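You operate a simulated robot arm through the tools that you are given. There is no shell and no other tool. Be economical: measure what you need, move in short steps, check, and stop when the job is done.

You run a simulated two-armed robot. Do the job below in one go: nothing can be reset, and whatever is moved stays where it is left.

JOB
Take the ladle on the lid table top and put it away on the cup table top. Pick up the labels carton from the fourth shelf from the bottom of the parts rack with one hand, pass it to the other hand and put it on the second shelf from the bottom of the parts rack. Take the teal-banded jug from the middle shelf of the parts rack and put it on the blue board. Take the flat orange brush and leave it on the top of the long table. Put the orange-banded beaker on the top of the long table away on the cup table top. Take the teal tray on the top of the white-topped table and put it away on the top of the tiled bench. Do these in any order. Set down upright: labels carton, teal-banded jug, orange-banded beaker.

It is judged by the outcome, as a careful person would: the job done as asked, and still so three seconds after it is handed in. It fails if anything else is knocked over, pushed out of place, dropped, spilled or broken. A push-on lid holds only when it is set on centred and level and pressed home; a screw cap is set on level and turned clockwise until tight.

ROBOT AND FRAMES
Two 7-joint arms with two-finger parallel grippers on one trunk, on a base that drives. Base frame: it is fixed to the floor where the robot stands at the start and does not move with it; the origin is under the middle of the robot, x ahead of it, y to its left, z up; the surface under the hand at the start is at about z = 0.85. Units: m, degrees, N and s.
The left shoulder is at the start at [0.07, 0.13, 1.212], the right one opposite. With the tool pointing down near the work surface each hand reaches from about 0.1 to 0.5 m from the robot's upright axis, wherever it stands, measured 20 degrees to its own side. Places, roughly: blue board (27x20x2 cm) [2, 11.2, 1]; cup table top [1.1, -1.8, 0.8]; flat orange brush (12x7x7 cm) [2.1, 12.2, 1]; labels carton [2, 11.25, 1.5]; ladle (18x7x27 cm) [0.5, -0.2, 0.9]; orange-banded beaker [-1, 10.75, 1]; second shelf of the parts rack [2, 11.6, 0.6]; teal tray (29x20x7 cm) [1.7, 1.2, 0.8]; teal-banded jug [2, 11.75, 1]; top of the long table [-1.1, 10.5, 0.8]; top of the tiled bench [6, -0.2, 0.9]. Payload 1.57 kg a hand.
Tool frame (each hand has its own): the origin (TCP) lies between the finger pads and is the grasp point; the fingertips stand 0.03 m ahead of it; z points along the fingers, y is the line along which they close. Largest opening 0.08 m; finger width 0.017, thickness 0.012; the body of the gripper, 0.04 by 0.082 m, starts 0.08 m behind the TCP.
Orientation is told as [roll, pitch, yaw] about the base's x, y, z axes, in that order, counted from this pose: with the fingers straight down and closing along the base's y, the tool's x points along the base's -x, its y along +y and its z along -z.

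CONTROLS
- The arms move only by the tool send_rows. It takes "left_deltas", "right_deltas" or both (then of equal length, played together; a hand with none holds still); each is a list of rows, each an object of numbers (a shift or turn left out is 0, a gripper value left out holds the last): "wx", "wy", "wz": the turn, a rotation vector about the tool's x, y, z in degrees; "tx", "ty", "tz": the shift along the tool's x, y, z in mm; "claw": the closure, from 0 (fully open) to 1 (shut). In form: [{"wx": .., "wy": .., "wz": .., "tx": .., "ty": .., "tz": .., "claw": ..}, ...]. A call has 1 to 20 rows; each row is the pose to reach, as a shift and turn from the pose commanded when the call began, along the tool's axes at that moment. Each row takes 0.2 s and may step no farther than 0.05 m and 8.6 degrees from the row before; otherwise, or with a gripper value out of range, the whole call is refused. Where a pose cannot be reached the arm comes as near as it can. A force on the tool above 40 N (or 10 N above the force at the start of the call, whichever is more), or a blocked arm, ends the call early, and 0.2 s more pass. The fingers move at their own pace (about 0.108 m/s each) and stop on an object; they squeeze with about 41 N. The grip force told is the motor's: it shows also when the fingers shut on nothing. Time passes only in rows, and 0.2 s behind the last, so rows that repeat a pose let the fingers close. It gives the time, the measured TCP pose, the force on the tool (base axes), the opening and the grip force at its end, in the units of the frame above (readings bear some noise), with the torque about the TCP (base axes, N m) and any sound that the robot's microphone picked up.
- Cameras (640 x 400 px; columns grow to the right, rows downward): "scene" is now at [0.1215, -0.0375, 1.4254]; the picture's right is [-0.46, -0.89, 0.00], its down [-0.63, 0.32, -0.71] and it looks along [0.63, -0.32, -0.71] (base axes); focal length 290 px, centre (320, 200). "left" rides on the left gripper at [0.072, 0.007, -0.122] in its tool frame; the picture's right is [-0.09, 1.00, 0.00], its down [-0.84, -0.08, -0.54] and it looks along [-0.54, -0.05, 0.84] (tool axes); focal length 238 px, centre (320, 200). "right" rides on the right gripper at [0.072, -0.007, -0.122] in its tool frame; the picture's right is [0.09, 1.00, 0.00], its down [-0.84, 0.08, -0.54] and it looks along [-0.54, 0.05, 0.84] (tool axes); focal length 238 px, centre (320, 200).
- camera(camera): a new picture of that camera. No time passes.
- move_column(by): slides the trunk up (or, below 0, down) by that many m; the arms and the scene camera ride with it, the base frame stays. It gives what a move gives, with no picture.
- steer(legs): drives the robot by 1 to 6 legs, each [ahead, left, turn to the left] in m, m and degrees, along the robot's own axes; the way and the turn of a leg run together, so that a leg with both is an arc; at most 1.5 m and 180 degrees a leg. The arms and the cameras ride along, it lands a little off, and it stops where it bumps. It gives what a move gives.
- aim_head(pan, tilt): turns the head with the scene camera to pan (to the left, within 86 degrees either way) and tilt (down, from -29 to 69), counted from straight ahead of the robot. It gives what a move gives.
- probe_pixels(camera, pixels): for up to 12 pixels [column, row] of the newest picture of that camera ("zoom" is the newest enlarged one), the place [x, y, z] in the base frame of the surface seen there, good to about 0.002 m. No time passes.
- zoom(camera, box): a new picture of the part [left, top, right, bottom] of that camera's present view, enlarged. No time passes.
- hand_in(): hands the job in; it is judged then, once.

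Work in short steps. Measure before you move; look again where a grasp or a placing could have gone wrong, and mend it. You have 131 turns and 142 pictures in all, those below and enlarged ones among them. Open the grippers and draw the arms clear of the work before you hand the job in, unless the task says otherwise; then end with one line.

The tools are called after "Emit:" as a command line: name --argument value ..., lists and objects as JSON in quotes. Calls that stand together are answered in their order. send_rows: Moves the arms, as the interface text tells. Its arguments: {"type":"object","properties":{"left_deltas":{"type":"array","items":{"type":"object","properties":{"wx":{"type":"number"},"wy":{"type":"number"},"wz":{"type":"number"},"tx":{"type":"number"},"ty":{"type":"number"},"tz":{"type":"number"},"claw":{"type":"number"}}}},"right_deltas":{"type":"array","items":{"type":"object","properties":{"wx":{"type":"number"},"wy":{"type":"number"},"wz":{"type":"number"},"tx":{"type":"number"},"ty":{"type":"number"},"tz":{"type":"number"},"claw":{"type":"number"}}}}},"required":[]} The other tools are called the same way: move_column (by) slides the trunk up or down; steer (legs) drives the base; aim_head (pan, tilt) turns the head that bears the scene camera; camera (camera) takes a picture; probe_pixels (camera, pixels) gives the place of the surface under pixels of a picture; zoom (camera, box) takes an enlarged picture of a part of a camera's view; hand_in () hands the job in.

At the start:

```text
clock: 0.0
left_eef_pos: [0.3287, 0.002, 1.1707]
left_ee_rot: [-0.1, -0.1, 0.1]
left_force: [0.4, -0.4, 0.2]
left_wrist_torque: [-0.01, -0.04, -0.02]
left_finger_gap: 0.0799
left_gripper_force: 0.1
right_eef_pos: [0.2836, -0.2508, 1.1702]
right_ee_rot: [0.1, 0.0, -0.1]
right_force: [-0.2, 0.5, 0.3]
right_wrist_torque: [-0.01, 0.01, -0.02]
right_finger_gap: 0.0801
right_gripper_force: 0.0
trunk travel left (down, up): [-0.85, 0.09]
robot x, y, heading: [0.0018, -0.0011, -0.1]
head pan, tilt: [-27.1, 45.1]
```

scene: 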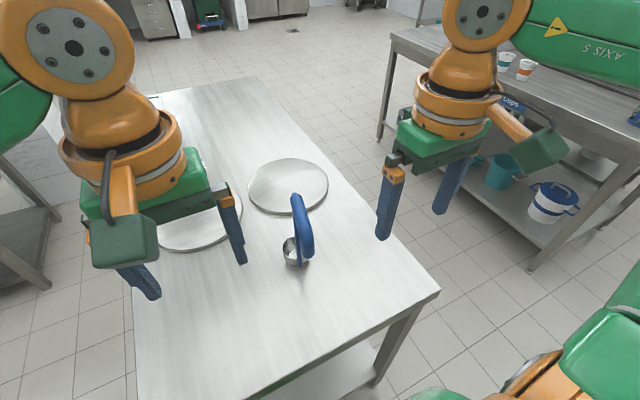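
right: 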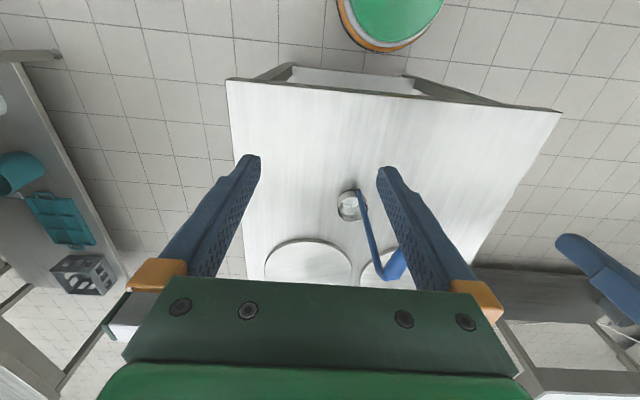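
left: 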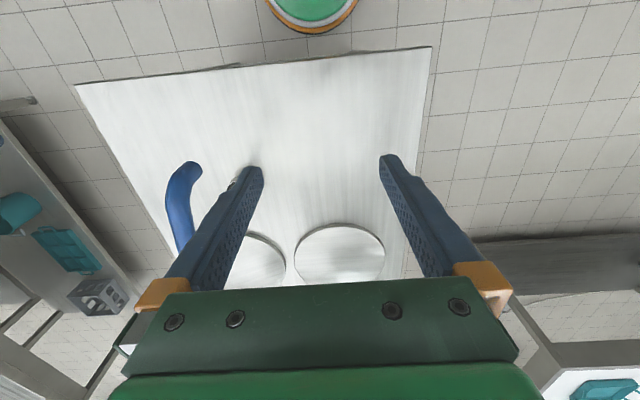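

The ladle stands near pixel (300,240) in the scene picture; I zoom in and probe it.

Emit:
zoom --camera "scene" --box '[240, 160, 360, 290]'

Emit:
probe_pixels --camera "scene" --pixels '[[295, 198], [300, 215], [305, 235], [308, 255], [290, 250], [296, 263], [330, 290], [505, 60], [526, 70], [440, 45], [600, 115], [415, 38]]'

```text
3.08 times, centred on (300, 225) of scene
```

zoom: 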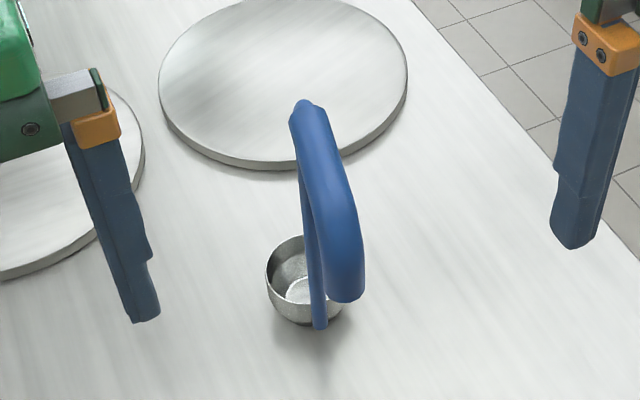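

```text
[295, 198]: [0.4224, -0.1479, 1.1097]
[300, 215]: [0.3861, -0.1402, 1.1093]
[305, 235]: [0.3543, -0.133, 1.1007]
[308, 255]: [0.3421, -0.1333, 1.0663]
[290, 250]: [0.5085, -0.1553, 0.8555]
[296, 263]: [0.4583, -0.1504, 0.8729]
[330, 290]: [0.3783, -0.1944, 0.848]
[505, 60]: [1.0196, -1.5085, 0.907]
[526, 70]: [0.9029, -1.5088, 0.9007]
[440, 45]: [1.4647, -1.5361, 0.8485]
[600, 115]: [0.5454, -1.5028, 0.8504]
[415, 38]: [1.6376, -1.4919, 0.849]
```

Emit:
probe_pixels --camera "zoom" --pixels '[[304, 108], [300, 130], [330, 150], [345, 200], [300, 170], [308, 220], [315, 280], [345, 285], [320, 325], [313, 112], [325, 190], [300, 105]]'

Emit:
zoom --camera "right" --box '[300, 150, 460, 300]'

```text
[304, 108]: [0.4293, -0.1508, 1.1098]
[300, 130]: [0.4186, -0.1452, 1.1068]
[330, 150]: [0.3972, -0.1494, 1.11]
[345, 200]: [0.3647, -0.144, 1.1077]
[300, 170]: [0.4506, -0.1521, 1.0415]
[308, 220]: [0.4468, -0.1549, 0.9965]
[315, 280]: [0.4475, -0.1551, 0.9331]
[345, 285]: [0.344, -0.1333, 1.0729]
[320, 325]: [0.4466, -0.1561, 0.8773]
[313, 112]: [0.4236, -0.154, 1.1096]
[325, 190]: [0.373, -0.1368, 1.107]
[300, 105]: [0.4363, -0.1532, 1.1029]
```

```text
2.67 times, centred on (380, 225) of right
```

zoom: 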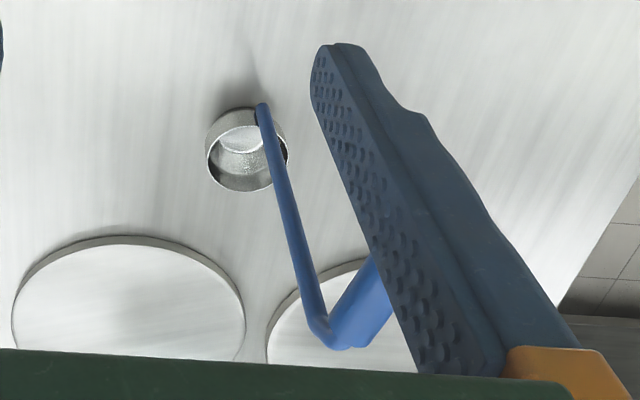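

The stem stands at x≈0.447 and the top bar runs to x≈0.345 at z≈1.11, yawed about -11.5°. I bring the right hand over the bar and shift the left hand aside.

Emit:
send_rows --right_deltas '[{"tx": -30, "ty": 26, "wz": 4, "claw": 0}, {"tx": -60, "ty": 52, "wz": 8}, {"tx": -90, "ty": 78, "wz": 11.5}, {"tx": -121, "ty": 104, "wz": 11.5}, {"tx": -121, "ty": 104, "wz": 11.5}]' --left_deltas '[{"ty": 40}, {"ty": 80}, {"ty": 100}, {"ty": 100}, {"ty": 100}]'

Emit:
camera --camera "scene"

Emit:
camera --camera "right"

```text
clock: 1.2
left_eef_pos: [0.3282, 0.1038, 1.1702]
left_ee_rot: [0.0, -0.1, 0.0]
left_force: [0.4, 0.0, -1.2]
left_wrist_torque: [0.01, -0.01, -0.05]
left_finger_gap: 0.0801
left_gripper_force: 0.0
right_eef_pos: [0.3881, -0.1659, 1.1703]
right_ee_rot: [0.0, -0.2, -11.4]
right_force: [-0.2, 0.6, -0.2]
right_wrist_torque: [0.0, 0.01, 0.02]
right_finger_gap: 0.0801
right_gripper_force: 0.1
right hand out of reach, approached as far as the arm can: row 4, 5
trunk travel left (down, up): [-0.85, 0.09]
robot x, y, heading: [0.004, -0.0018, -0.1]
head pan, tilt: [-27.1, 45.1]
```

```text
136 pictures are left
```

scene: 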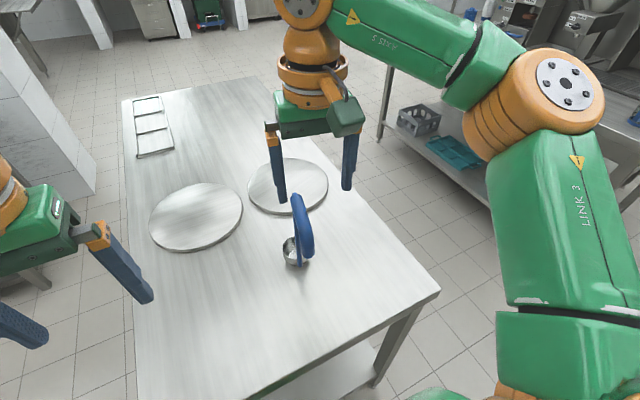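

```text
135 pictures are left
```

right: 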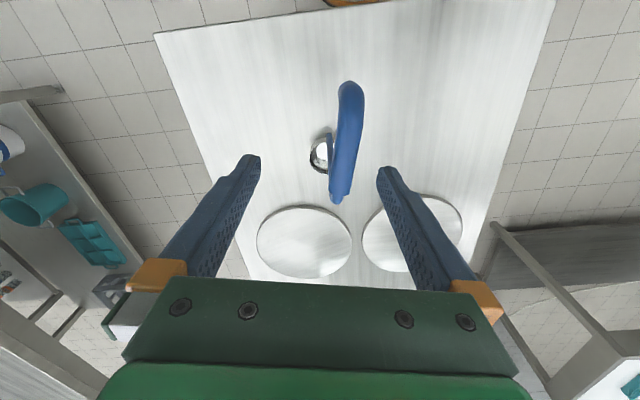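

The bar lies between the fingers (pixel 345,140), the arm at its reach limit at this height. I shift toward y and lower 30 mm to see whether the reach improves.

Emit:
send_rows --right_deltas '[{"ty": 10, "tz": 0}, {"ty": 17, "tx": 0, "tz": 5}, {"ty": 19, "tx": 0, "tz": 20}]'

```text
clock: 2.0
left_eef_pos: [0.3293, 0.1035, 1.17]
left_ee_rot: [0.0, 0.0, 0.1]
left_force: [-0.2, 0.2, 0.3]
left_wrist_torque: [-0.03, 0.01, -0.01]
left_finger_gap: 0.0801
left_gripper_force: 0.1
right_eef_pos: [0.3896, -0.153, 1.1473]
right_ee_rot: [0.0, 0.0, -11.5]
right_force: [-0.1, 0.8, -0.2]
right_wrist_torque: [0.02, -0.02, -0.03]
right_finger_gap: 0.08
right_gripper_force: 0.1
right hand out of reach, approached as far as the arm can: row 1, 2, 3
trunk travel left (down, up): [-0.85, 0.09]
robot x, y, heading: [-0.0, 0.0007, 0.3]
head pan, tilt: [-27.1, 45.1]
```

Emit:
send_rows --right_deltas '[{"ty": 7, "tz": 15}, {"ty": 7, "tz": 35}, {"ty": 7, "tz": 50}, {"ty": 7, "tz": 50}]'

Emit:
camera --camera "right"

Emit:
camera --camera "scene"

```text
clock: 3.0
left_eef_pos: [0.3282, 0.1031, 1.1706]
left_ee_rot: [0.0, 0.0, 0.1]
left_force: [-0.4, 0.3, -0.6]
left_wrist_torque: [-0.02, 0.0, -0.01]
left_finger_gap: 0.08
left_gripper_force: 0.1
right_eef_pos: [0.3908, -0.1461, 1.0979]
right_ee_rot: [0.0, 0.0, -11.6]
right_force: [0.1, 0.1, 0.4]
right_wrist_torque: [0.01, 0.0, 0.0]
right_finger_gap: 0.0798
right_gripper_force: 0.1
trunk travel left (down, up): [-0.85, 0.09]
robot x, y, heading: [-0.0024, 0.0007, -0.1]
head pan, tilt: [-27.1, 45.1]
```

```text
134 pictures are left
```

right: 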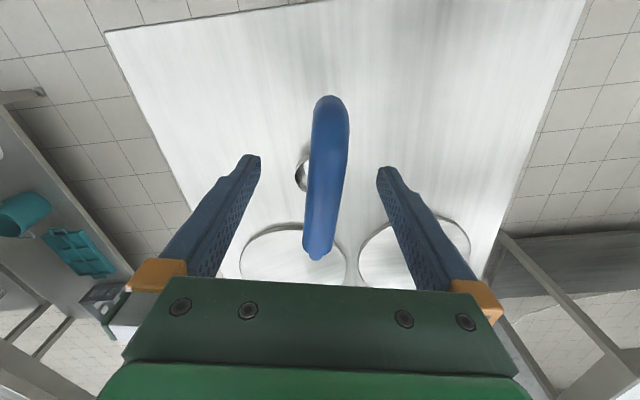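

```text
133 pictures are left
```

scene: 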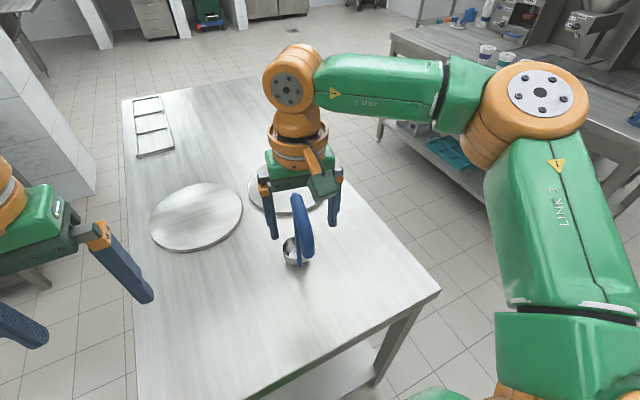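

The bar is between the pads. I move 12 mm further toward the stem, close, and lift slowly.

Emit:
send_rows --right_deltas '[{"tx": -12, "claw": 0}, {"tx": -12, "claw": 1}, {"tx": -12}, {"tx": -12}, {"tx": -12}, {"tx": -12, "tz": -10}, {"tx": -8, "tz": -30}]'

Emit:
camera --camera "scene"

```text
clock: 4.6
left_eef_pos: [0.3278, 0.1025, 1.171]
left_ee_rot: [0.0, 0.0, 0.1]
left_force: [0.5, -0.8, 0.2]
left_wrist_torque: [-0.02, -0.01, -0.03]
left_finger_gap: 0.0797
left_gripper_force: 0.0
right_eef_pos: [0.3945, -0.1503, 1.125]
right_ee_rot: [0.1, 0.0, -11.6]
right_force: [0.2, 1.1, -2.0]
right_wrist_torque: [0.0, 0.18, 0.01]
right_finger_gap: 0.0205
right_gripper_force: 33.7
right hand out of reach, approached as far as the arm can: row 7
trunk travel left (down, up): [-0.85, 0.09]
robot x, y, heading: [0.0034, 0.0022, -0.1]
head pan, tilt: [-27.1, 45.1]
```

```text
132 pictures are left
```

scene: 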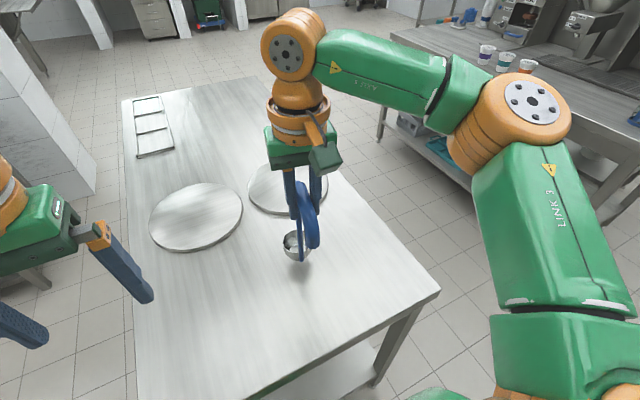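

The ladle is held and clear of the table. I probe the table corners and the items on the cup table, then raise the trunk.

Emit:
probe_pixels --camera "scene" --pixels '[[437, 291], [250, 397], [128, 100], [250, 80], [395, 36], [637, 168], [486, 55], [505, 60], [527, 67], [460, 20], [520, 35], [560, 60]]'

Emit:
move_column --by 0.08

Emit:
aim_head --pan -65 --tilt 30

Emit:
camera --camera "scene"

```text
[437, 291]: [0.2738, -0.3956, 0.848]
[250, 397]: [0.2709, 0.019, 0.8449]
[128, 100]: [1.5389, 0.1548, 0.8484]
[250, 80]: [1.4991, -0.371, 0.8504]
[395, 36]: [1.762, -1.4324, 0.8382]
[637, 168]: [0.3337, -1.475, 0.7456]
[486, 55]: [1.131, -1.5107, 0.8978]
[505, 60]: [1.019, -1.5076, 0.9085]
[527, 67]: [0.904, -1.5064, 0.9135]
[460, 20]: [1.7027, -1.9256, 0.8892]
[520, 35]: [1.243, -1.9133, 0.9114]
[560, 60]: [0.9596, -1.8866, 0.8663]
```

```text
clock: 5.8
left_eef_pos: [0.3289, 0.1034, 1.2507]
left_ee_rot: [-0.1, 0.0, 0.1]
left_force: [0.6, -0.6, -0.3]
left_wrist_torque: [-0.01, 0.0, -0.01]
left_finger_gap: 0.08
left_gripper_force: 0.0
right_eef_pos: [0.3961, -0.1504, 1.2058]
right_ee_rot: [0.1, -0.1, -11.5]
right_force: [0.5, 0.9, -2.4]
right_wrist_torque: [0.0, 0.14, -0.02]
right_finger_gap: 0.0206
right_gripper_force: 33.3
trunk travel left (down, up): [-0.93, 0.01]
robot x, y, heading: [-0.0001, 0.0019, -0.0]
head pan, tilt: [-27.1, 45.1]
```

```text
clock: 6.8
left_eef_pos: [0.3288, 0.1029, 1.2499]
left_ee_rot: [0.0, 0.0, 0.0]
left_force: [-1.0, -0.5, -0.4]
left_wrist_torque: [0.0, 0.0, 0.01]
left_finger_gap: 0.08
left_gripper_force: 0.1
right_eef_pos: [0.3965, -0.1512, 1.2068]
right_ee_rot: [0.0, -0.1, -11.6]
right_force: [0.0, 0.1, -2.6]
right_wrist_torque: [0.01, 0.17, 0.0]
right_finger_gap: 0.0207
right_gripper_force: 34.2
trunk travel left (down, up): [-0.93, 0.01]
robot x, y, heading: [-0.0004, 0.0014, 0.3]
head pan, tilt: [-65.0, 30.0]
```

```text
131 pictures are left
```

scene: 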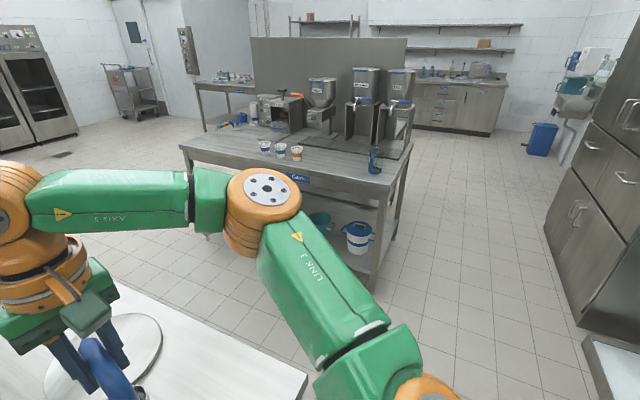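

The cup table spans x≈0.33–1.76 with its front edge at y≈-1.45, and the aisle is about 1 m wide. I back out, turn right and go along the aisle.

Emit:
steer --legs '[[-0.4, 0, 0], [0, 0, -90], [0.88, 0, 0], [0, 0.9, 0]]'

Emit:
aim_head --pan 0 --tilt 35

Emit:
camera --camera "scene"

```text
clock: 21.7
left_eef_pos: [0.5729, -1.2233, 1.2509]
left_ee_rot: [0.1, 0.1, -91.0]
left_force: [-0.7, -0.3, 0.0]
left_wrist_torque: [-0.04, 0.01, -0.01]
left_finger_gap: 0.0801
left_gripper_force: 0.1
right_eef_pos: [0.3187, -1.2875, 1.206]
right_ee_rot: [0.2, -0.2, -102.6]
right_force: [0.2, 0.4, -2.8]
right_wrist_torque: [0.17, -0.06, -0.02]
right_finger_gap: 0.0205
right_gripper_force: 33.5
trunk travel left (down, up): [-0.93, 0.01]
robot x, y, heading: [0.476, -0.8955, -90.9]
head pan, tilt: [-65.0, 30.0]
```

```text
clock: 23.1
left_eef_pos: [0.5741, -1.2235, 1.2496]
left_ee_rot: [0.0, -0.1, -91.0]
left_force: [-0.3, 0.5, -0.4]
left_wrist_torque: [-0.01, -0.01, -0.01]
left_finger_gap: 0.0799
left_gripper_force: 0.0
right_eef_pos: [0.3193, -1.2878, 1.207]
right_ee_rot: [0.0, -0.1, -102.6]
right_force: [-0.5, 0.0, -2.6]
right_wrist_torque: [0.15, -0.07, 0.01]
right_finger_gap: 0.0203
right_gripper_force: 34.5
trunk travel left (down, up): [-0.93, 0.01]
robot x, y, heading: [0.4788, -0.8922, -91.1]
head pan, tilt: [0.0, 35.0]
```

```text
130 pictures are left
```

scene: 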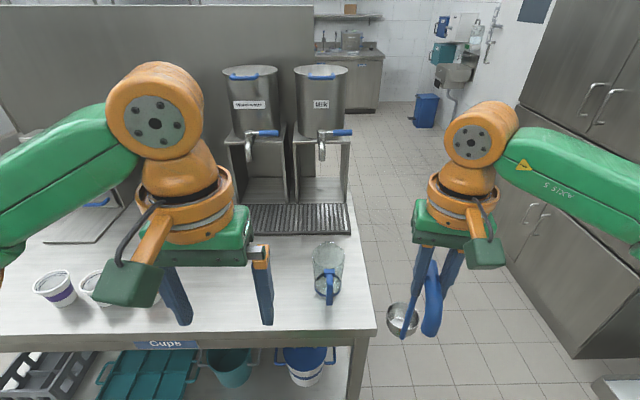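

A glass jug stands at (328,270) and cups at (60–110,285). I probe the free table area between them.

Emit:
probe_pixels --camera "scene" --pixels '[[200, 305], [225, 335], [290, 300], [330, 300], [330, 260], [240, 220], [350, 225], [372, 325], [60, 285], [95, 285], [150, 330], [300, 330]]'

Emit:
camera --camera "left"

```text
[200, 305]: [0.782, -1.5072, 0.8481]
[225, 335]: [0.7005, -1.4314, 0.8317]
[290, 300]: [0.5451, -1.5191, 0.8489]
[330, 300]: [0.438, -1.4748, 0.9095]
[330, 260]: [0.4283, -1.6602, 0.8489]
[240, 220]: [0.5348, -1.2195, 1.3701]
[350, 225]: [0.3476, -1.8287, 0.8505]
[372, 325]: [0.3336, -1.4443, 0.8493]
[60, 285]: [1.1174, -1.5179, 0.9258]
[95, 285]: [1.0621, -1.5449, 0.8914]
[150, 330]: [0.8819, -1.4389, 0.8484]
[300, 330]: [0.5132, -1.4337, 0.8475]
```

```text
129 pictures are left
```

left: 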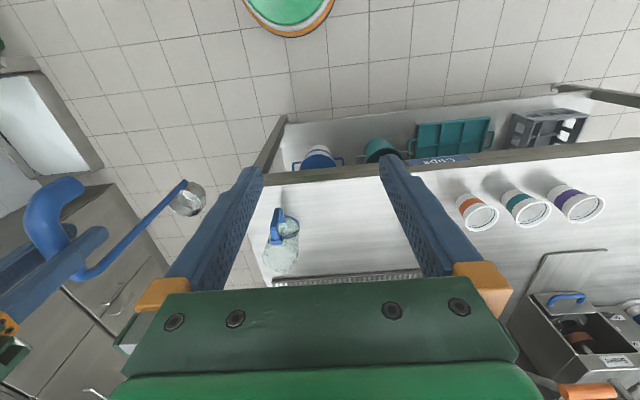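

Free space is x≈0.52–0.87, y≈-1.46…-1.8. I drive so that the ladle hangs over about (0.74, -1.6).

Emit:
steer --legs '[[0, 0.42, 0.9], [0.22, 0, 0]]'

Emit:
camera --camera "scene"

Emit:
camera --camera "left"

```text
clock: 26.9
left_eef_pos: [0.9979, -1.4414, 1.2524]
left_ee_rot: [0.0, -0.1, -90.1]
left_force: [-0.1, 0.4, 0.5]
left_wrist_torque: [-0.07, -0.01, 0.0]
left_finger_gap: 0.0799
left_gripper_force: 0.0
right_eef_pos: [0.7448, -1.5094, 1.2083]
right_ee_rot: [0.3, -0.4, -101.7]
right_force: [-0.1, 0.7, -1.9]
right_wrist_torque: [0.17, -0.05, -0.01]
right_finger_gap: 0.0207
right_gripper_force: 34.0
trunk travel left (down, up): [-0.93, 0.01]
robot x, y, heading: [0.8968, -1.1145, -90.2]
head pan, tilt: [0.0, 35.0]
```

```text
128 pictures are left
```

scene: 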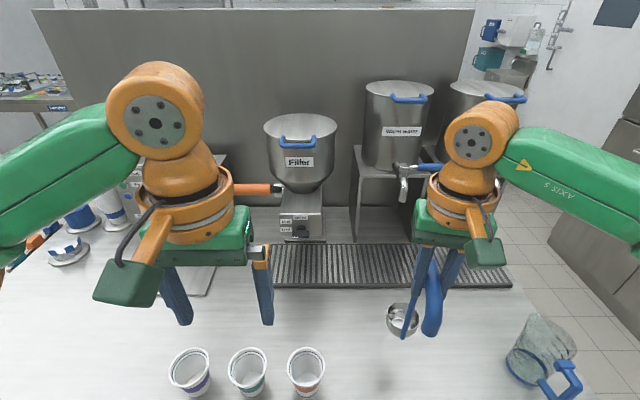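

```text
127 pictures are left
```

left: 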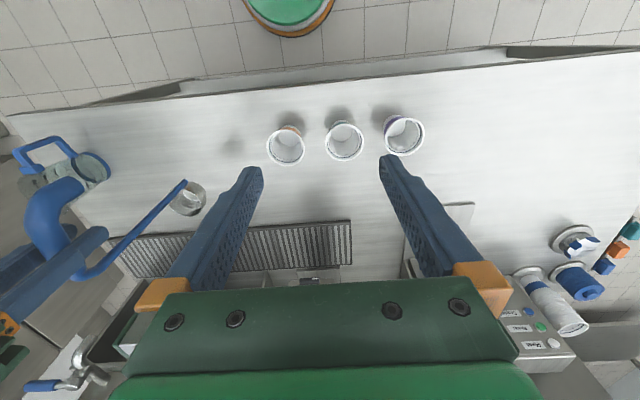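

The bowl is over clear table. I lower the trunk 0.08 m, then finish with the arm.

Emit:
move_column --by -0.08

Emit:
send_rows --right_deltas '[{"tz": 10}, {"tz": 20}, {"tz": 25}, {"tz": 30}, {"tz": 33}]'

Emit:
camera --camera "scene"

```text
clock: 28.1
left_eef_pos: [0.9977, -1.4456, 1.1707]
left_ee_rot: [0.0, 0.0, -90.0]
left_force: [-0.5, -0.4, -0.3]
left_wrist_torque: [0.02, -0.01, -0.01]
left_finger_gap: 0.0799
left_gripper_force: 0.0
right_eef_pos: [0.7439, -1.5124, 1.1258]
right_ee_rot: [0.1, -0.1, -101.7]
right_force: [0.3, 0.5, -2.2]
right_wrist_torque: [0.17, -0.03, -0.02]
right_finger_gap: 0.0208
right_gripper_force: 34.3
trunk travel left (down, up): [-0.85, 0.09]
robot x, y, heading: [0.8999, -1.1138, -90.2]
head pan, tilt: [0.0, 35.0]
```

```text
clock: 29.3
left_eef_pos: [0.9994, -1.4416, 1.1716]
left_ee_rot: [-0.2, -0.3, -90.0]
left_force: [0.7, 0.4, 0.1]
left_wrist_torque: [-0.04, 0.0, -0.02]
left_finger_gap: 0.0799
left_gripper_force: 0.1
right_eef_pos: [0.7467, -1.51, 1.0966]
right_ee_rot: [0.2, -0.6, -101.7]
right_force: [1.0, 0.8, 17.4]
right_wrist_torque: [-0.92, 0.16, 0.03]
right_finger_gap: 0.0204
right_gripper_force: 34.6
trunk travel left (down, up): [-0.85, 0.09]
robot x, y, heading: [0.8934, -1.1151, -89.8]
head pan, tilt: [0.0, 35.0]
```

```text
126 pictures are left
```

scene: 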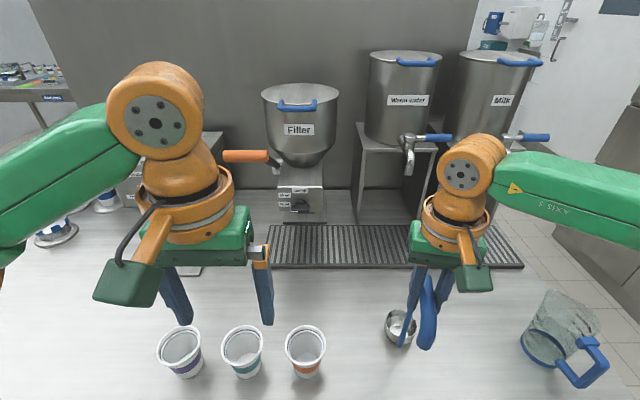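

Contact with 17 N at z 1.097. I ease up 3 mm, open and then lift the hand straight up.

Emit:
send_rows --right_deltas '[{"tz": -3}, {"tz": -4, "claw": 0.5}, {"tz": -4, "claw": 0}, {"tz": -4}, {"tz": -20}, {"tz": -50}, {"tz": -90}]'

Emit:
camera --camera "scene"

```text
clock: 30.9
left_eef_pos: [0.9984, -1.4444, 1.171]
left_ee_rot: [0.0, -0.1, -90.1]
left_force: [0.0, -0.1, 0.6]
left_wrist_torque: [-0.02, -0.04, 0.02]
left_finger_gap: 0.0803
left_gripper_force: 0.0
right_eef_pos: [0.7313, -1.4977, 1.1794]
right_ee_rot: [0.2, -0.2, -101.7]
right_force: [0.4, 1.0, -0.3]
right_wrist_torque: [-0.01, 0.02, 0.02]
right_finger_gap: 0.0799
right_gripper_force: 0.0
right hand out of reach, approached as far as the arm can: row 6, 7
trunk travel left (down, up): [-0.85, 0.09]
robot x, y, heading: [0.8945, -1.1152, -89.9]
head pan, tilt: [0.0, 35.0]
```

```text
125 pictures are left
```

scene: 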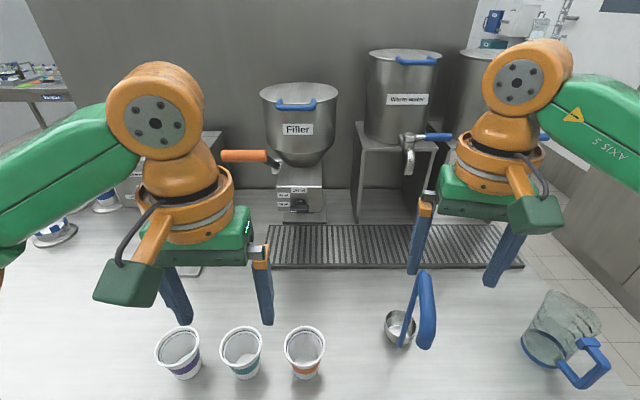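

The ladle stands by itself. I back off, and look left (toward +x) for the way to the white-topped table.

Emit:
steer --legs '[[-0.2, 0, 0]]'

Emit:
aim_head --pan 86 --tilt 15

Emit:
camera --camera "scene"

```text
clock: 32.5
left_eef_pos: [0.9989, -1.249, 1.1697]
left_ee_rot: [0.0, 0.2, -89.9]
left_force: [-0.3, -0.2, -0.5]
left_wrist_torque: [0.01, -0.03, 0.0]
left_finger_gap: 0.08
left_gripper_force: 0.1
right_eef_pos: [0.7329, -1.3022, 1.1778]
right_ee_rot: [0.1, 0.1, -101.6]
right_force: [0.3, -0.1, -0.1]
right_wrist_torque: [0.0, -0.02, 0.01]
right_finger_gap: 0.0802
right_gripper_force: 0.1
trunk travel left (down, up): [-0.85, 0.09]
robot x, y, heading: [0.8929, -0.916, -90.1]
head pan, tilt: [0.0, 35.0]
```

```text
clock: 34.1
left_eef_pos: [0.9988, -1.2452, 1.1717]
left_ee_rot: [-0.1, 0.0, -89.8]
left_force: [-1.0, -0.4, -0.1]
left_wrist_torque: [0.0, 0.0, -0.02]
left_finger_gap: 0.08
left_gripper_force: 0.0
right_eef_pos: [0.7333, -1.2984, 1.1802]
right_ee_rot: [0.1, -0.1, -101.6]
right_force: [0.5, -1.2, 0.4]
right_wrist_torque: [-0.02, 0.04, -0.03]
right_finger_gap: 0.0799
right_gripper_force: 0.0
trunk travel left (down, up): [-0.85, 0.09]
robot x, y, heading: [0.8973, -0.9183, -90.1]
head pan, tilt: [85.9, 15.0]
```

```text
124 pictures are left
```

scene: 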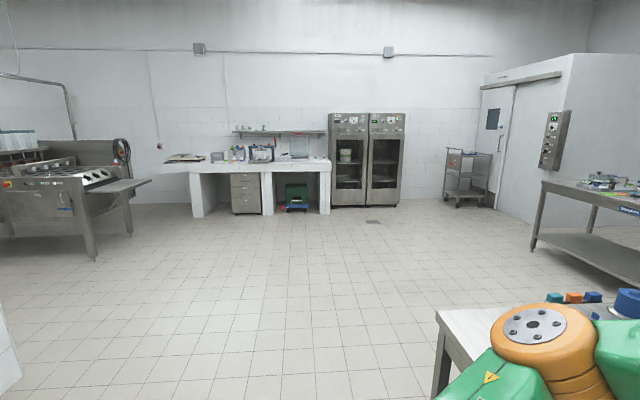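

The floor toward +x is open, with the tiled bench at the far wall. I slide to x≈2.4 and turn to face +y.

Emit:
steer --legs '[[0, 1.5, 0], [0, 0, 180]]'

Emit:
aim_head --pan 15 --tilt 15

Emit:
camera --camera "scene"

```text
clock: 48.9
left_eef_pos: [2.2751, -0.5889, 1.1713]
left_ee_rot: [-0.1, 0.0, 91.4]
left_force: [0.8, 0.2, 0.3]
left_wrist_torque: [0.02, -0.03, 0.0]
left_finger_gap: 0.0802
left_gripper_force: 0.0
right_eef_pos: [2.5395, -0.5291, 1.1788]
right_ee_rot: [0.1, -0.2, 79.6]
right_force: [0.5, -0.7, 0.1]
right_wrist_torque: [0.02, 0.01, -0.01]
right_finger_gap: 0.0799
right_gripper_force: 0.0
trunk travel left (down, up): [-0.85, 0.09]
robot x, y, heading: [2.3864, -0.9118, 91.3]
head pan, tilt: [85.9, 15.0]
```

```text
clock: 50.3
left_eef_pos: [2.2753, -0.5885, 1.1714]
left_ee_rot: [0.0, 0.0, 91.3]
left_force: [0.6, 0.3, -0.2]
left_wrist_torque: [0.01, -0.04, -0.01]
left_finger_gap: 0.08
left_gripper_force: 0.0
right_eef_pos: [2.5383, -0.5287, 1.1798]
right_ee_rot: [0.1, -0.1, 79.7]
right_force: [0.9, -0.2, 0.5]
right_wrist_torque: [0.01, 0.06, -0.02]
right_finger_gap: 0.08
right_gripper_force: 0.1
trunk travel left (down, up): [-0.85, 0.09]
robot x, y, heading: [2.3867, -0.9122, 91.2]
head pan, tilt: [15.0, 15.0]
```

```text
123 pictures are left
```

scene: 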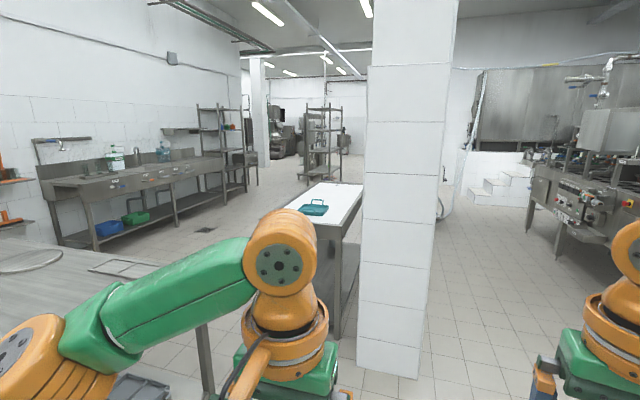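

The teal tray lies on the white-topped table at (315,207), next to a pillar. I probe the layout.

Emit:
probe_pixels --camera "scene" --pixels '[[285, 213], [316, 208], [322, 218], [362, 186], [358, 362], [418, 378], [440, 330], [330, 183], [200, 250], [225, 330], [305, 200], [340, 340]]'

Emit:
zoom --camera "scene" --box '[260, 160, 390, 260]'

```text
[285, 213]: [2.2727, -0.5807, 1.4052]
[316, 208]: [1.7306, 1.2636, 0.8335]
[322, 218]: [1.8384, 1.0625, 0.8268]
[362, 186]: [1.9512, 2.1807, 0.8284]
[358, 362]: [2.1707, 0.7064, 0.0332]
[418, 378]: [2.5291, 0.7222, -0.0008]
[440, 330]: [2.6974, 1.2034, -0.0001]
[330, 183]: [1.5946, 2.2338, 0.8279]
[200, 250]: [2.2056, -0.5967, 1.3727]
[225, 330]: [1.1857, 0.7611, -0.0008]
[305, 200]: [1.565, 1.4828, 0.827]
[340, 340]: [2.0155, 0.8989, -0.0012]
```

```text
4.00 times, centred on (325, 210) of scene
```

zoom: 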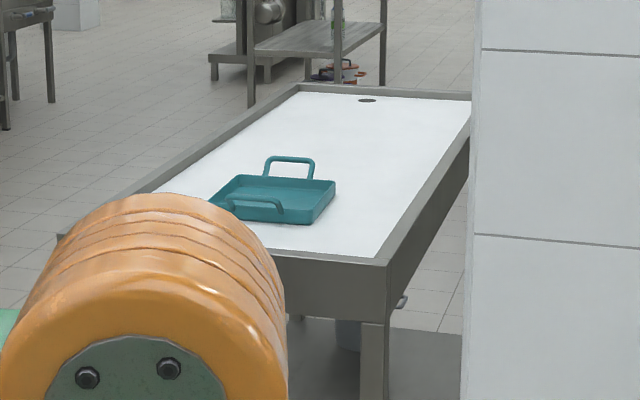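

The pillar covers x≈2.17–2.7, y≈0.71–1.2, and the table starts at y≈0.93. I plan to approach from the south and grip the tray by both short walls, so I drive there in steps.

Emit:
steer --legs '[[0, 0.43, -1.2], [1.1, 0, 0]]'

Emit:
aim_head --pan 10 --tilt 38

Emit:
camera --camera "scene"

```text
clock: 58.2
left_eef_pos: [1.8556, 0.5118, 1.1718]
left_ee_rot: [0.0, 0.0, 89.8]
left_force: [-0.1, 0.8, 0.3]
left_wrist_torque: [0.02, 0.0, -0.04]
left_finger_gap: 0.0799
left_gripper_force: 0.1
right_eef_pos: [2.1215, 0.564, 1.1789]
right_ee_rot: [0.1, -0.1, 78.3]
right_force: [-0.2, -0.2, 0.0]
right_wrist_torque: [0.0, 0.03, 0.01]
right_finger_gap: 0.08
right_gripper_force: 0.0
trunk travel left (down, up): [-0.85, 0.09]
robot x, y, heading: [1.9542, 0.1814, 89.9]
head pan, tilt: [15.0, 15.0]
```

```text
clock: 59.0
left_eef_pos: [1.8545, 0.5127, 1.1707]
left_ee_rot: [0.0, 0.1, 89.9]
left_force: [0.6, 1.0, -0.1]
left_wrist_torque: [-0.01, 0.01, 0.0]
left_finger_gap: 0.0799
left_gripper_force: 0.0
right_eef_pos: [2.1214, 0.5649, 1.1789]
right_ee_rot: [0.1, -0.1, 78.3]
right_force: [0.0, -0.5, 1.2]
right_wrist_torque: [0.01, 0.02, -0.01]
right_finger_gap: 0.0803
right_gripper_force: 0.0
trunk travel left (down, up): [-0.85, 0.09]
robot x, y, heading: [1.9578, 0.1747, 90.0]
head pan, tilt: [10.0, 38.0]
```

```text
121 pictures are left
```

scene: 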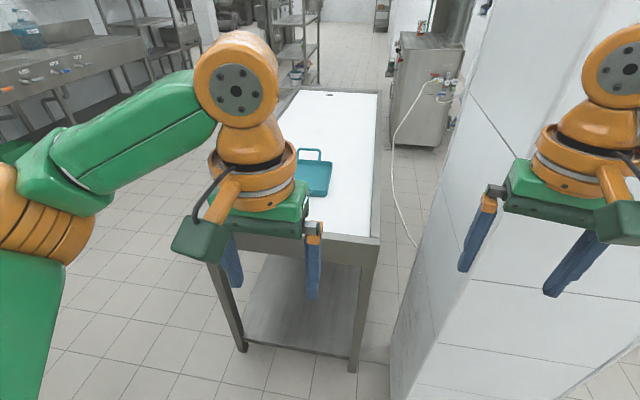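

The way is clear; I go diagonally to about (1.73, 0.52).

Emit:
steer --legs '[[0.34, 0.22, 0]]'

Emit:
aim_head --pan 0 --tilt 40

Emit:
camera --camera "scene"

Emit:
camera --camera "left"

```text
clock: 61.6
left_eef_pos: [1.6359, 0.8491, 1.1716]
left_ee_rot: [0.1, 0.0, 90.0]
left_force: [-0.1, 0.0, 0.0]
left_wrist_torque: [0.03, 0.0, -0.01]
left_finger_gap: 0.0799
left_gripper_force: 0.1
right_eef_pos: [1.9034, 0.9022, 1.1805]
right_ee_rot: [0.1, -0.1, 78.2]
right_force: [0.4, 0.4, 0.1]
right_wrist_torque: [0.0, 0.01, -0.01]
right_finger_gap: 0.0801
right_gripper_force: 0.1
trunk travel left (down, up): [-0.85, 0.09]
robot x, y, heading: [1.7379, 0.5235, 89.8]
head pan, tilt: [10.0, 38.0]
```

```text
clock: 62.3
left_eef_pos: [1.6338, 0.851, 1.1706]
left_ee_rot: [0.0, -0.1, 89.9]
left_force: [0.2, -0.1, 0.3]
left_wrist_torque: [0.03, -0.01, 0.0]
left_finger_gap: 0.0803
left_gripper_force: 0.0
right_eef_pos: [1.8995, 0.9048, 1.1795]
right_ee_rot: [0.1, -0.1, 78.1]
right_force: [0.1, -0.5, 0.3]
right_wrist_torque: [0.02, 0.02, -0.02]
right_finger_gap: 0.0797
right_gripper_force: 0.1
trunk travel left (down, up): [-0.85, 0.09]
robot x, y, heading: [1.7359, 0.5235, 89.8]
head pan, tilt: [0.0, 40.0]
```

```text
120 pictures are left
```

scene: 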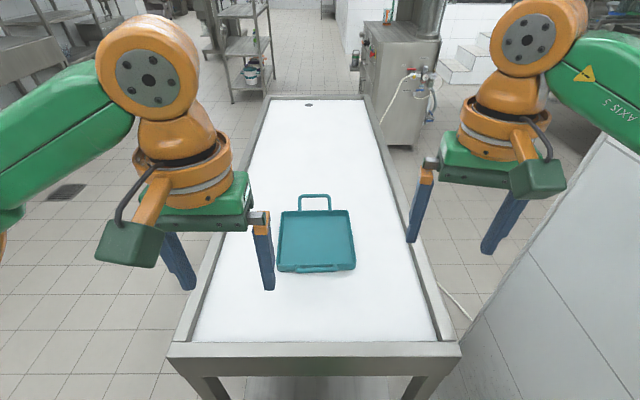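

```text
119 pictures are left
```

left: 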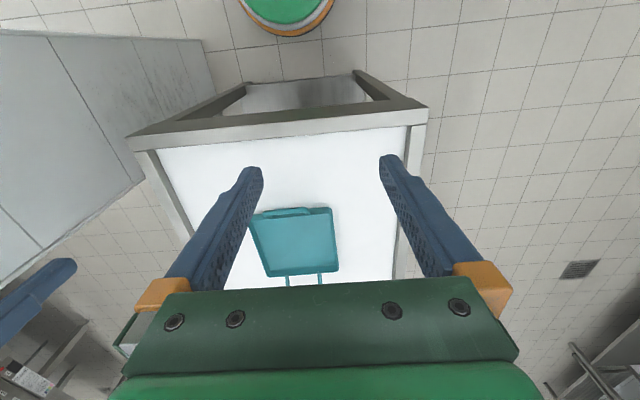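

Good view of the tray. I zoom and probe its rims and handles.

Emit:
zoom --camera "scene" --box '[255, 180, 385, 290]'

Emit:
probe_pixels --camera "scene" --pixels '[[281, 212], [349, 211], [278, 271], [355, 269], [314, 196], [316, 268], [317, 240], [265, 300], [170, 350], [460, 350], [279, 240], [353, 240]]'

```text
3.64 times, centred on (320, 235) of scene
```

zoom: 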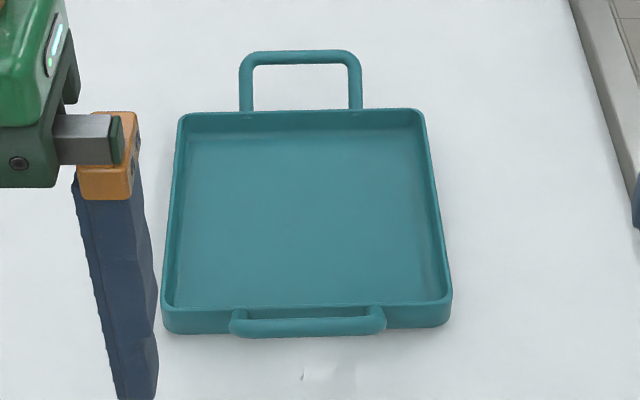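

```text
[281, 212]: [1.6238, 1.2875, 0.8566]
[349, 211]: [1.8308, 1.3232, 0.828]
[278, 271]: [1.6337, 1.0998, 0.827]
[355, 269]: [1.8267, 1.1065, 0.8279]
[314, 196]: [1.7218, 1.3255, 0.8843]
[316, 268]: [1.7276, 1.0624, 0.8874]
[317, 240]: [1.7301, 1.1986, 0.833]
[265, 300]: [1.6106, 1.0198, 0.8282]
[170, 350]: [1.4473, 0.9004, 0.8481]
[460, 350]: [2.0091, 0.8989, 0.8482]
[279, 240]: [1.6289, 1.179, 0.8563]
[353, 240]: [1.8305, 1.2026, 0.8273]
```

Emit:
probe_pixels --camera "zoom" --pixels '[[165, 302], [172, 220], [180, 125], [448, 295], [438, 220], [422, 120], [300, 112], [215, 306], [300, 57], [305, 328], [430, 303], [300, 200]]'

Emit:
steer --legs '[[0.12, 0, 0]]'

```text
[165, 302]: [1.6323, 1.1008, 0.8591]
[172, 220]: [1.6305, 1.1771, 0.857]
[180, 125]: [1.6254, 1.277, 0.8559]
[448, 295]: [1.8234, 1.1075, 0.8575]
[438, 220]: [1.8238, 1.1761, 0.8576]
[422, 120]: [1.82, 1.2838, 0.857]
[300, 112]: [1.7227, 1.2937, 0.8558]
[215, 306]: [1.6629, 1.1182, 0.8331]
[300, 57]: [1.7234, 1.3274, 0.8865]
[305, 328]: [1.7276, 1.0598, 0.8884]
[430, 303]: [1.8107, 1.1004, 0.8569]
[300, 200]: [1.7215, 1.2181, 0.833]
```

```text
clock: 63.5
left_eef_pos: [1.6348, 0.9684, 1.172]
left_ee_rot: [0.1, -0.2, 89.8]
left_force: [-0.5, -0.4, 0.1]
left_wrist_torque: [0.03, 0.01, -0.02]
left_finger_gap: 0.0802
left_gripper_force: 0.0
right_eef_pos: [1.9007, 1.0203, 1.1816]
right_ee_rot: [0.2, -0.3, 78.3]
right_force: [0.2, -0.7, -0.3]
right_wrist_torque: [0.03, 0.0, 0.02]
right_finger_gap: 0.0801
right_gripper_force: 0.0
trunk travel left (down, up): [-0.85, 0.09]
robot x, y, heading: [1.7346, 0.6419, 89.8]
head pan, tilt: [0.0, 40.0]
```

The tray rim is at z 0.857, x 1.631 and 1.824, y 1.10–1.29. I bring both hands above the side walls near the front end.

Emit:
send_rows --left_deltas '[{"tz": 40}, {"tz": 80}, {"tz": 120}, {"tz": 160, "tx": -40}, {"tz": 195, "tx": -80, "ty": 2}, {"tz": 225, "tx": -115, "ty": 4}, {"tz": 242, "tx": -145, "ty": 4}, {"tz": 242, "tx": -157, "ty": 4}, {"tz": 242, "tx": -157, "ty": 4}]' --right_deltas '[{"tz": 40, "wz": -4}, {"tz": 80, "wz": -8}, {"tz": 120, "wz": -11.5}, {"tz": 160, "tx": -20, "ty": 24, "wz": -11.5}, {"tz": 195, "tx": -40, "ty": 48, "wz": -11.5}, {"tz": 225, "tx": -60, "ty": 72, "wz": -11.5}, {"tz": 250, "tx": -80, "ty": 90, "wz": -11.5}, {"tz": 251, "tx": -87, "ty": 96, "wz": -11.5}, {"tz": 251, "tx": -87, "ty": 96, "wz": -11.5}]'

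Emit:
camera --camera "scene"

Emit:
camera --camera "left"

Emit:
camera --camera "right"

```text
refused: row 4 steps farther than a row can; nothing moved
```

```text
117 pictures are left
```

scene: 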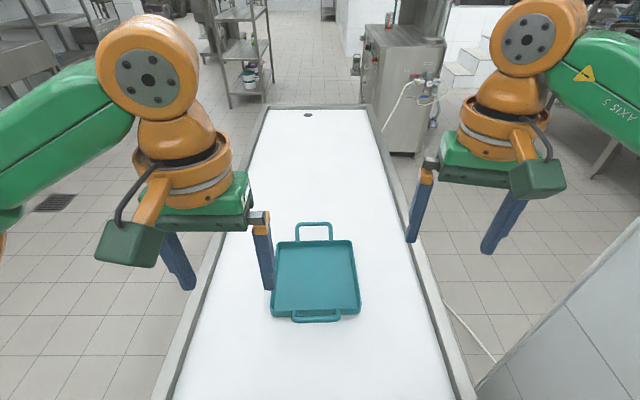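

```text
116 pictures are left
```

left: 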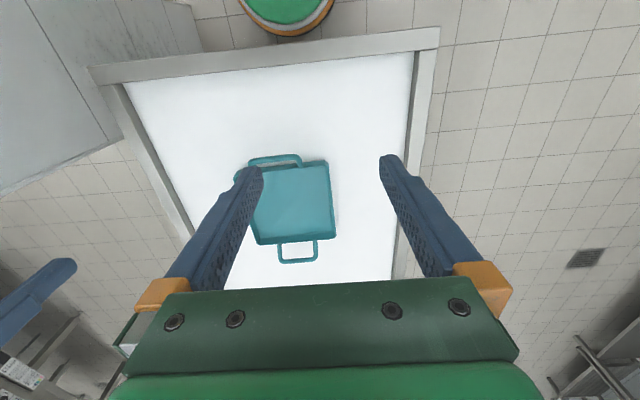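

```text
115 pictures are left
```

right: 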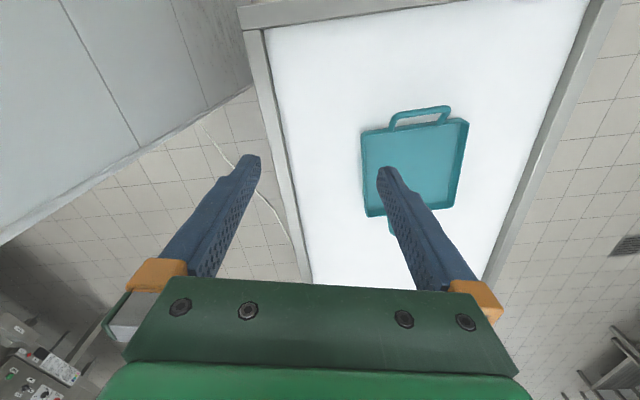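

A row stepped too far; I resend with smaller steps.

Emit:
send_rows --left_deltas '[{"tz": 40}, {"tz": 80}, {"tz": 120}, {"tz": 150, "tx": -30}, {"tz": 180, "tx": -60, "ty": 2}, {"tz": 205, "tx": -95, "ty": 4}, {"tz": 230, "tx": -130, "ty": 4}, {"tz": 242, "tx": -157, "ty": 4}, {"tz": 242, "tx": -157, "ty": 4}]' --right_deltas '[{"tz": 40, "wz": -4}, {"tz": 80, "wz": -8}, {"tz": 120, "wz": -11.5}, {"tz": 150, "tx": -20, "ty": 24, "wz": -11.5}, {"tz": 180, "tx": -40, "ty": 48, "wz": -11.5}, {"tz": 210, "tx": -60, "ty": 72, "wz": -11.5}, {"tz": 238, "tx": -80, "ty": 90, "wz": -11.5}, {"tz": 251, "tx": -87, "ty": 96, "wz": -11.5}, {"tz": 251, "tx": -87, "ty": 96, "wz": -11.5}]'

Emit:
camera --camera "scene"

Emit:
camera --camera "left"

Emit:
camera --camera "right"

```text
clock: 65.5
left_eef_pos: [1.6271, 1.1219, 0.9293]
left_ee_rot: [-0.1, -0.2, 89.8]
left_force: [-0.5, -0.5, -0.5]
left_wrist_torque: [-0.02, 0.0, -0.02]
left_finger_gap: 0.08
left_gripper_force: 0.0
left hand out of reach, approached as far as the arm can: row 8, 9
right_eef_pos: [1.9046, 1.0385, 0.9879]
right_ee_rot: [0.1, -0.2, 89.8]
right_force: [0.0, 0.5, -0.8]
right_wrist_torque: [-0.07, -0.02, 0.03]
right_finger_gap: 0.0801
right_gripper_force: 0.0
right hand out of reach, approached as far as the arm can: row 4, 5, 6, 7, 8, 9
trunk travel left (down, up): [-0.85, 0.09]
robot x, y, heading: [1.74, 0.6444, 89.6]
head pan, tilt: [0.0, 40.0]
```

```text
114 pictures are left
```

scene: 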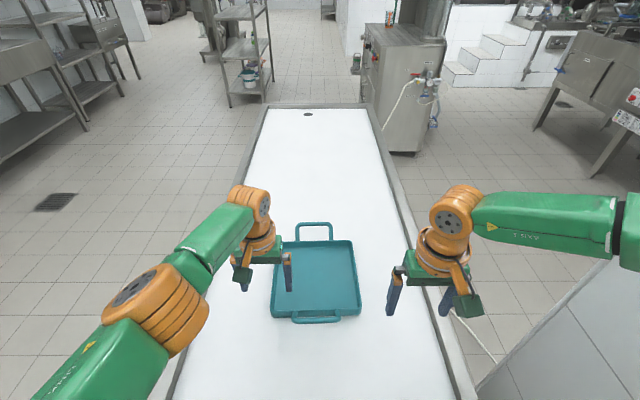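

```text
113 pictures are left
```

left: 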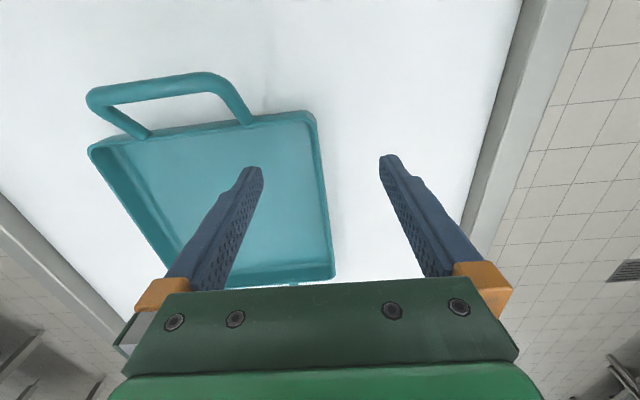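

```text
112 pictures are left
```

right: 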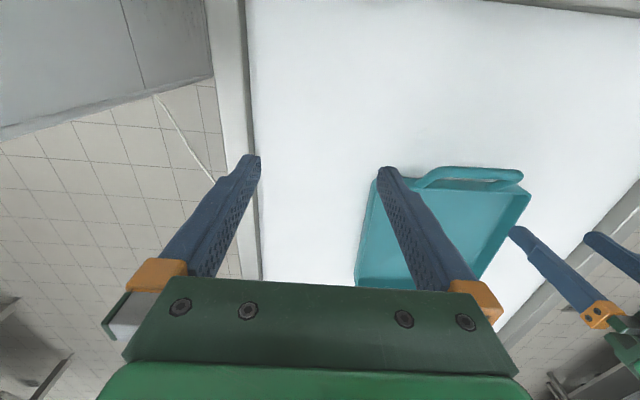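

The left hand is in place; the right stalled at (1.905,1.039,0.988). I try again with the right: lower and sideways first, then forward.

Emit:
send_rows --right_deltas '[{"tz": 30, "tx": 20}, {"tz": 58, "tx": 20, "ty": 20}, {"tz": 58, "tx": 20, "ty": 50}, {"tz": 58, "tx": 0, "ty": 80}, {"tz": 58, "tx": -40, "ty": 80}, {"tz": 58, "tx": -80, "ty": 80}]'

```text
clock: 66.9
left_eef_pos: [1.6281, 1.1217, 0.9293]
left_ee_rot: [0.0, 0.0, 89.9]
left_force: [-0.5, 0.0, -0.2]
left_wrist_torque: [-0.01, 0.0, 0.02]
left_finger_gap: 0.0802
left_gripper_force: 0.0
right_eef_pos: [1.8992, 1.0313, 0.984]
right_ee_rot: [0.0, -0.2, 89.9]
right_force: [-0.4, 0.4, 0.2]
right_wrist_torque: [-0.01, 0.02, 0.0]
right_finger_gap: 0.0798
right_gripper_force: 0.0
right hand out of reach, approached as far as the arm can: row 2, 3, 4, 5, 6
trunk travel left (down, up): [-0.85, 0.09]
robot x, y, heading: [1.7402, 0.6436, 89.6]
head pan, tilt: [0.0, 40.0]
```

The right arm is stuck in an awkward posture; I retreat it toward its starting pose to free it, then re-approach.

Emit:
send_rows --right_deltas '[{"tz": -30, "tx": 30}, {"tz": -60, "tx": 60}, {"tz": -60, "tx": 100}, {"tz": -60, "tx": 120, "ty": 30}, {"tz": -40, "tx": 120, "ty": 60}, {"tz": 0, "tx": 110, "ty": 80}, {"tz": 0, "tx": 70, "ty": 80}, {"tz": 0, "tx": 30, "ty": 80}]'

```text
clock: 68.7
left_eef_pos: [1.6281, 1.1222, 0.9297]
left_ee_rot: [0.0, 0.0, 89.9]
left_force: [0.9, 0.4, -0.2]
left_wrist_torque: [-0.03, 0.01, 0.01]
left_finger_gap: 0.0799
left_gripper_force: 0.1
right_eef_pos: [1.8536, 0.9844, 1.0008]
right_ee_rot: [0.3, -0.1, 89.6]
right_force: [0.2, 0.2, 0.5]
right_wrist_torque: [-0.02, -0.05, 0.0]
right_finger_gap: 0.0801
right_gripper_force: 0.1
right hand out of reach, approached as far as the arm can: row 6, 7, 8
trunk travel left (down, up): [-0.85, 0.09]
robot x, y, heading: [1.7375, 0.6425, 89.9]
head pan, tilt: [0.0, 40.0]
```

I check the right elbow against the pillar.

Emit:
aim_head --pan -50 --tilt 35

Emit:
camera --camera "scene"

```text
clock: 69.9
left_eef_pos: [1.6272, 1.1224, 0.9292]
left_ee_rot: [0.0, 0.0, 89.9]
left_force: [0.5, 0.3, 0.1]
left_wrist_torque: [-0.03, 0.0, 0.01]
left_finger_gap: 0.0799
left_gripper_force: 0.1
right_eef_pos: [1.8536, 0.9827, 1.0018]
right_ee_rot: [0.2, -0.2, 89.7]
right_force: [0.1, -0.7, 0.7]
right_wrist_torque: [0.0, 0.01, 0.01]
right_finger_gap: 0.0801
right_gripper_force: 0.2
trunk travel left (down, up): [-0.85, 0.09]
robot x, y, heading: [1.7358, 0.6395, 89.8]
head pan, tilt: [-50.0, 35.0]
```

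```text
111 pictures are left
```

scene: 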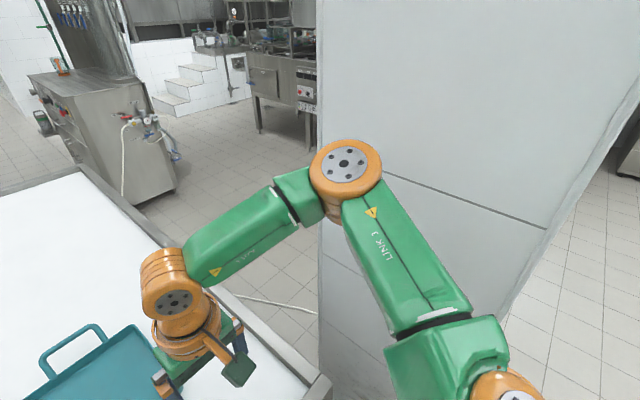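

The right elbow is crowding the pillar. I shift the robot 0.12 m to the left, which keeps the hands above the tray.

Emit:
steer --legs '[[0, 0.12, 0]]'

Emit:
send_rows --right_deltas '[{"tz": -20, "tx": 0, "ty": -30}, {"tz": 0, "tx": 0, "ty": -60}, {"tz": 30, "tx": -20, "ty": -80}, {"tz": 60, "tx": -50, "ty": -80}, {"tz": 60, "tx": -80, "ty": -80}]'

```text
clock: 71.2
left_eef_pos: [1.5107, 1.1219, 0.9287]
left_ee_rot: [0.2, 0.0, 89.8]
left_force: [0.5, 1.3, 0.4]
left_wrist_torque: [0.01, 0.0, -0.04]
left_finger_gap: 0.0801
left_gripper_force: 0.1
right_eef_pos: [1.7362, 0.9829, 1.0013]
right_ee_rot: [0.3, -0.2, 89.7]
right_force: [0.1, 0.4, 0.6]
right_wrist_torque: [-0.02, 0.02, 0.0]
right_finger_gap: 0.0803
right_gripper_force: 0.0
trunk travel left (down, up): [-0.85, 0.09]
robot x, y, heading: [1.6157, 0.6417, 89.8]
head pan, tilt: [-50.0, 35.0]
```

```text
clock: 72.3
left_eef_pos: [1.5086, 1.1215, 0.9303]
left_ee_rot: [0.0, 0.0, 89.8]
left_force: [0.3, -0.2, 0.8]
left_wrist_torque: [-0.02, 0.03, -0.04]
left_finger_gap: 0.08
left_gripper_force: 0.0
right_eef_pos: [1.8247, 1.0428, 0.9543]
right_ee_rot: [0.3, -0.4, 89.7]
right_force: [0.1, -0.4, 0.1]
right_wrist_torque: [0.01, 0.0, 0.0]
right_finger_gap: 0.08
right_gripper_force: 0.1
right hand out of reach, approached as far as the arm can: row 5
trunk travel left (down, up): [-0.85, 0.09]
robot x, y, heading: [1.6144, 0.6416, 89.9]
head pan, tilt: [-50.0, 35.0]
```

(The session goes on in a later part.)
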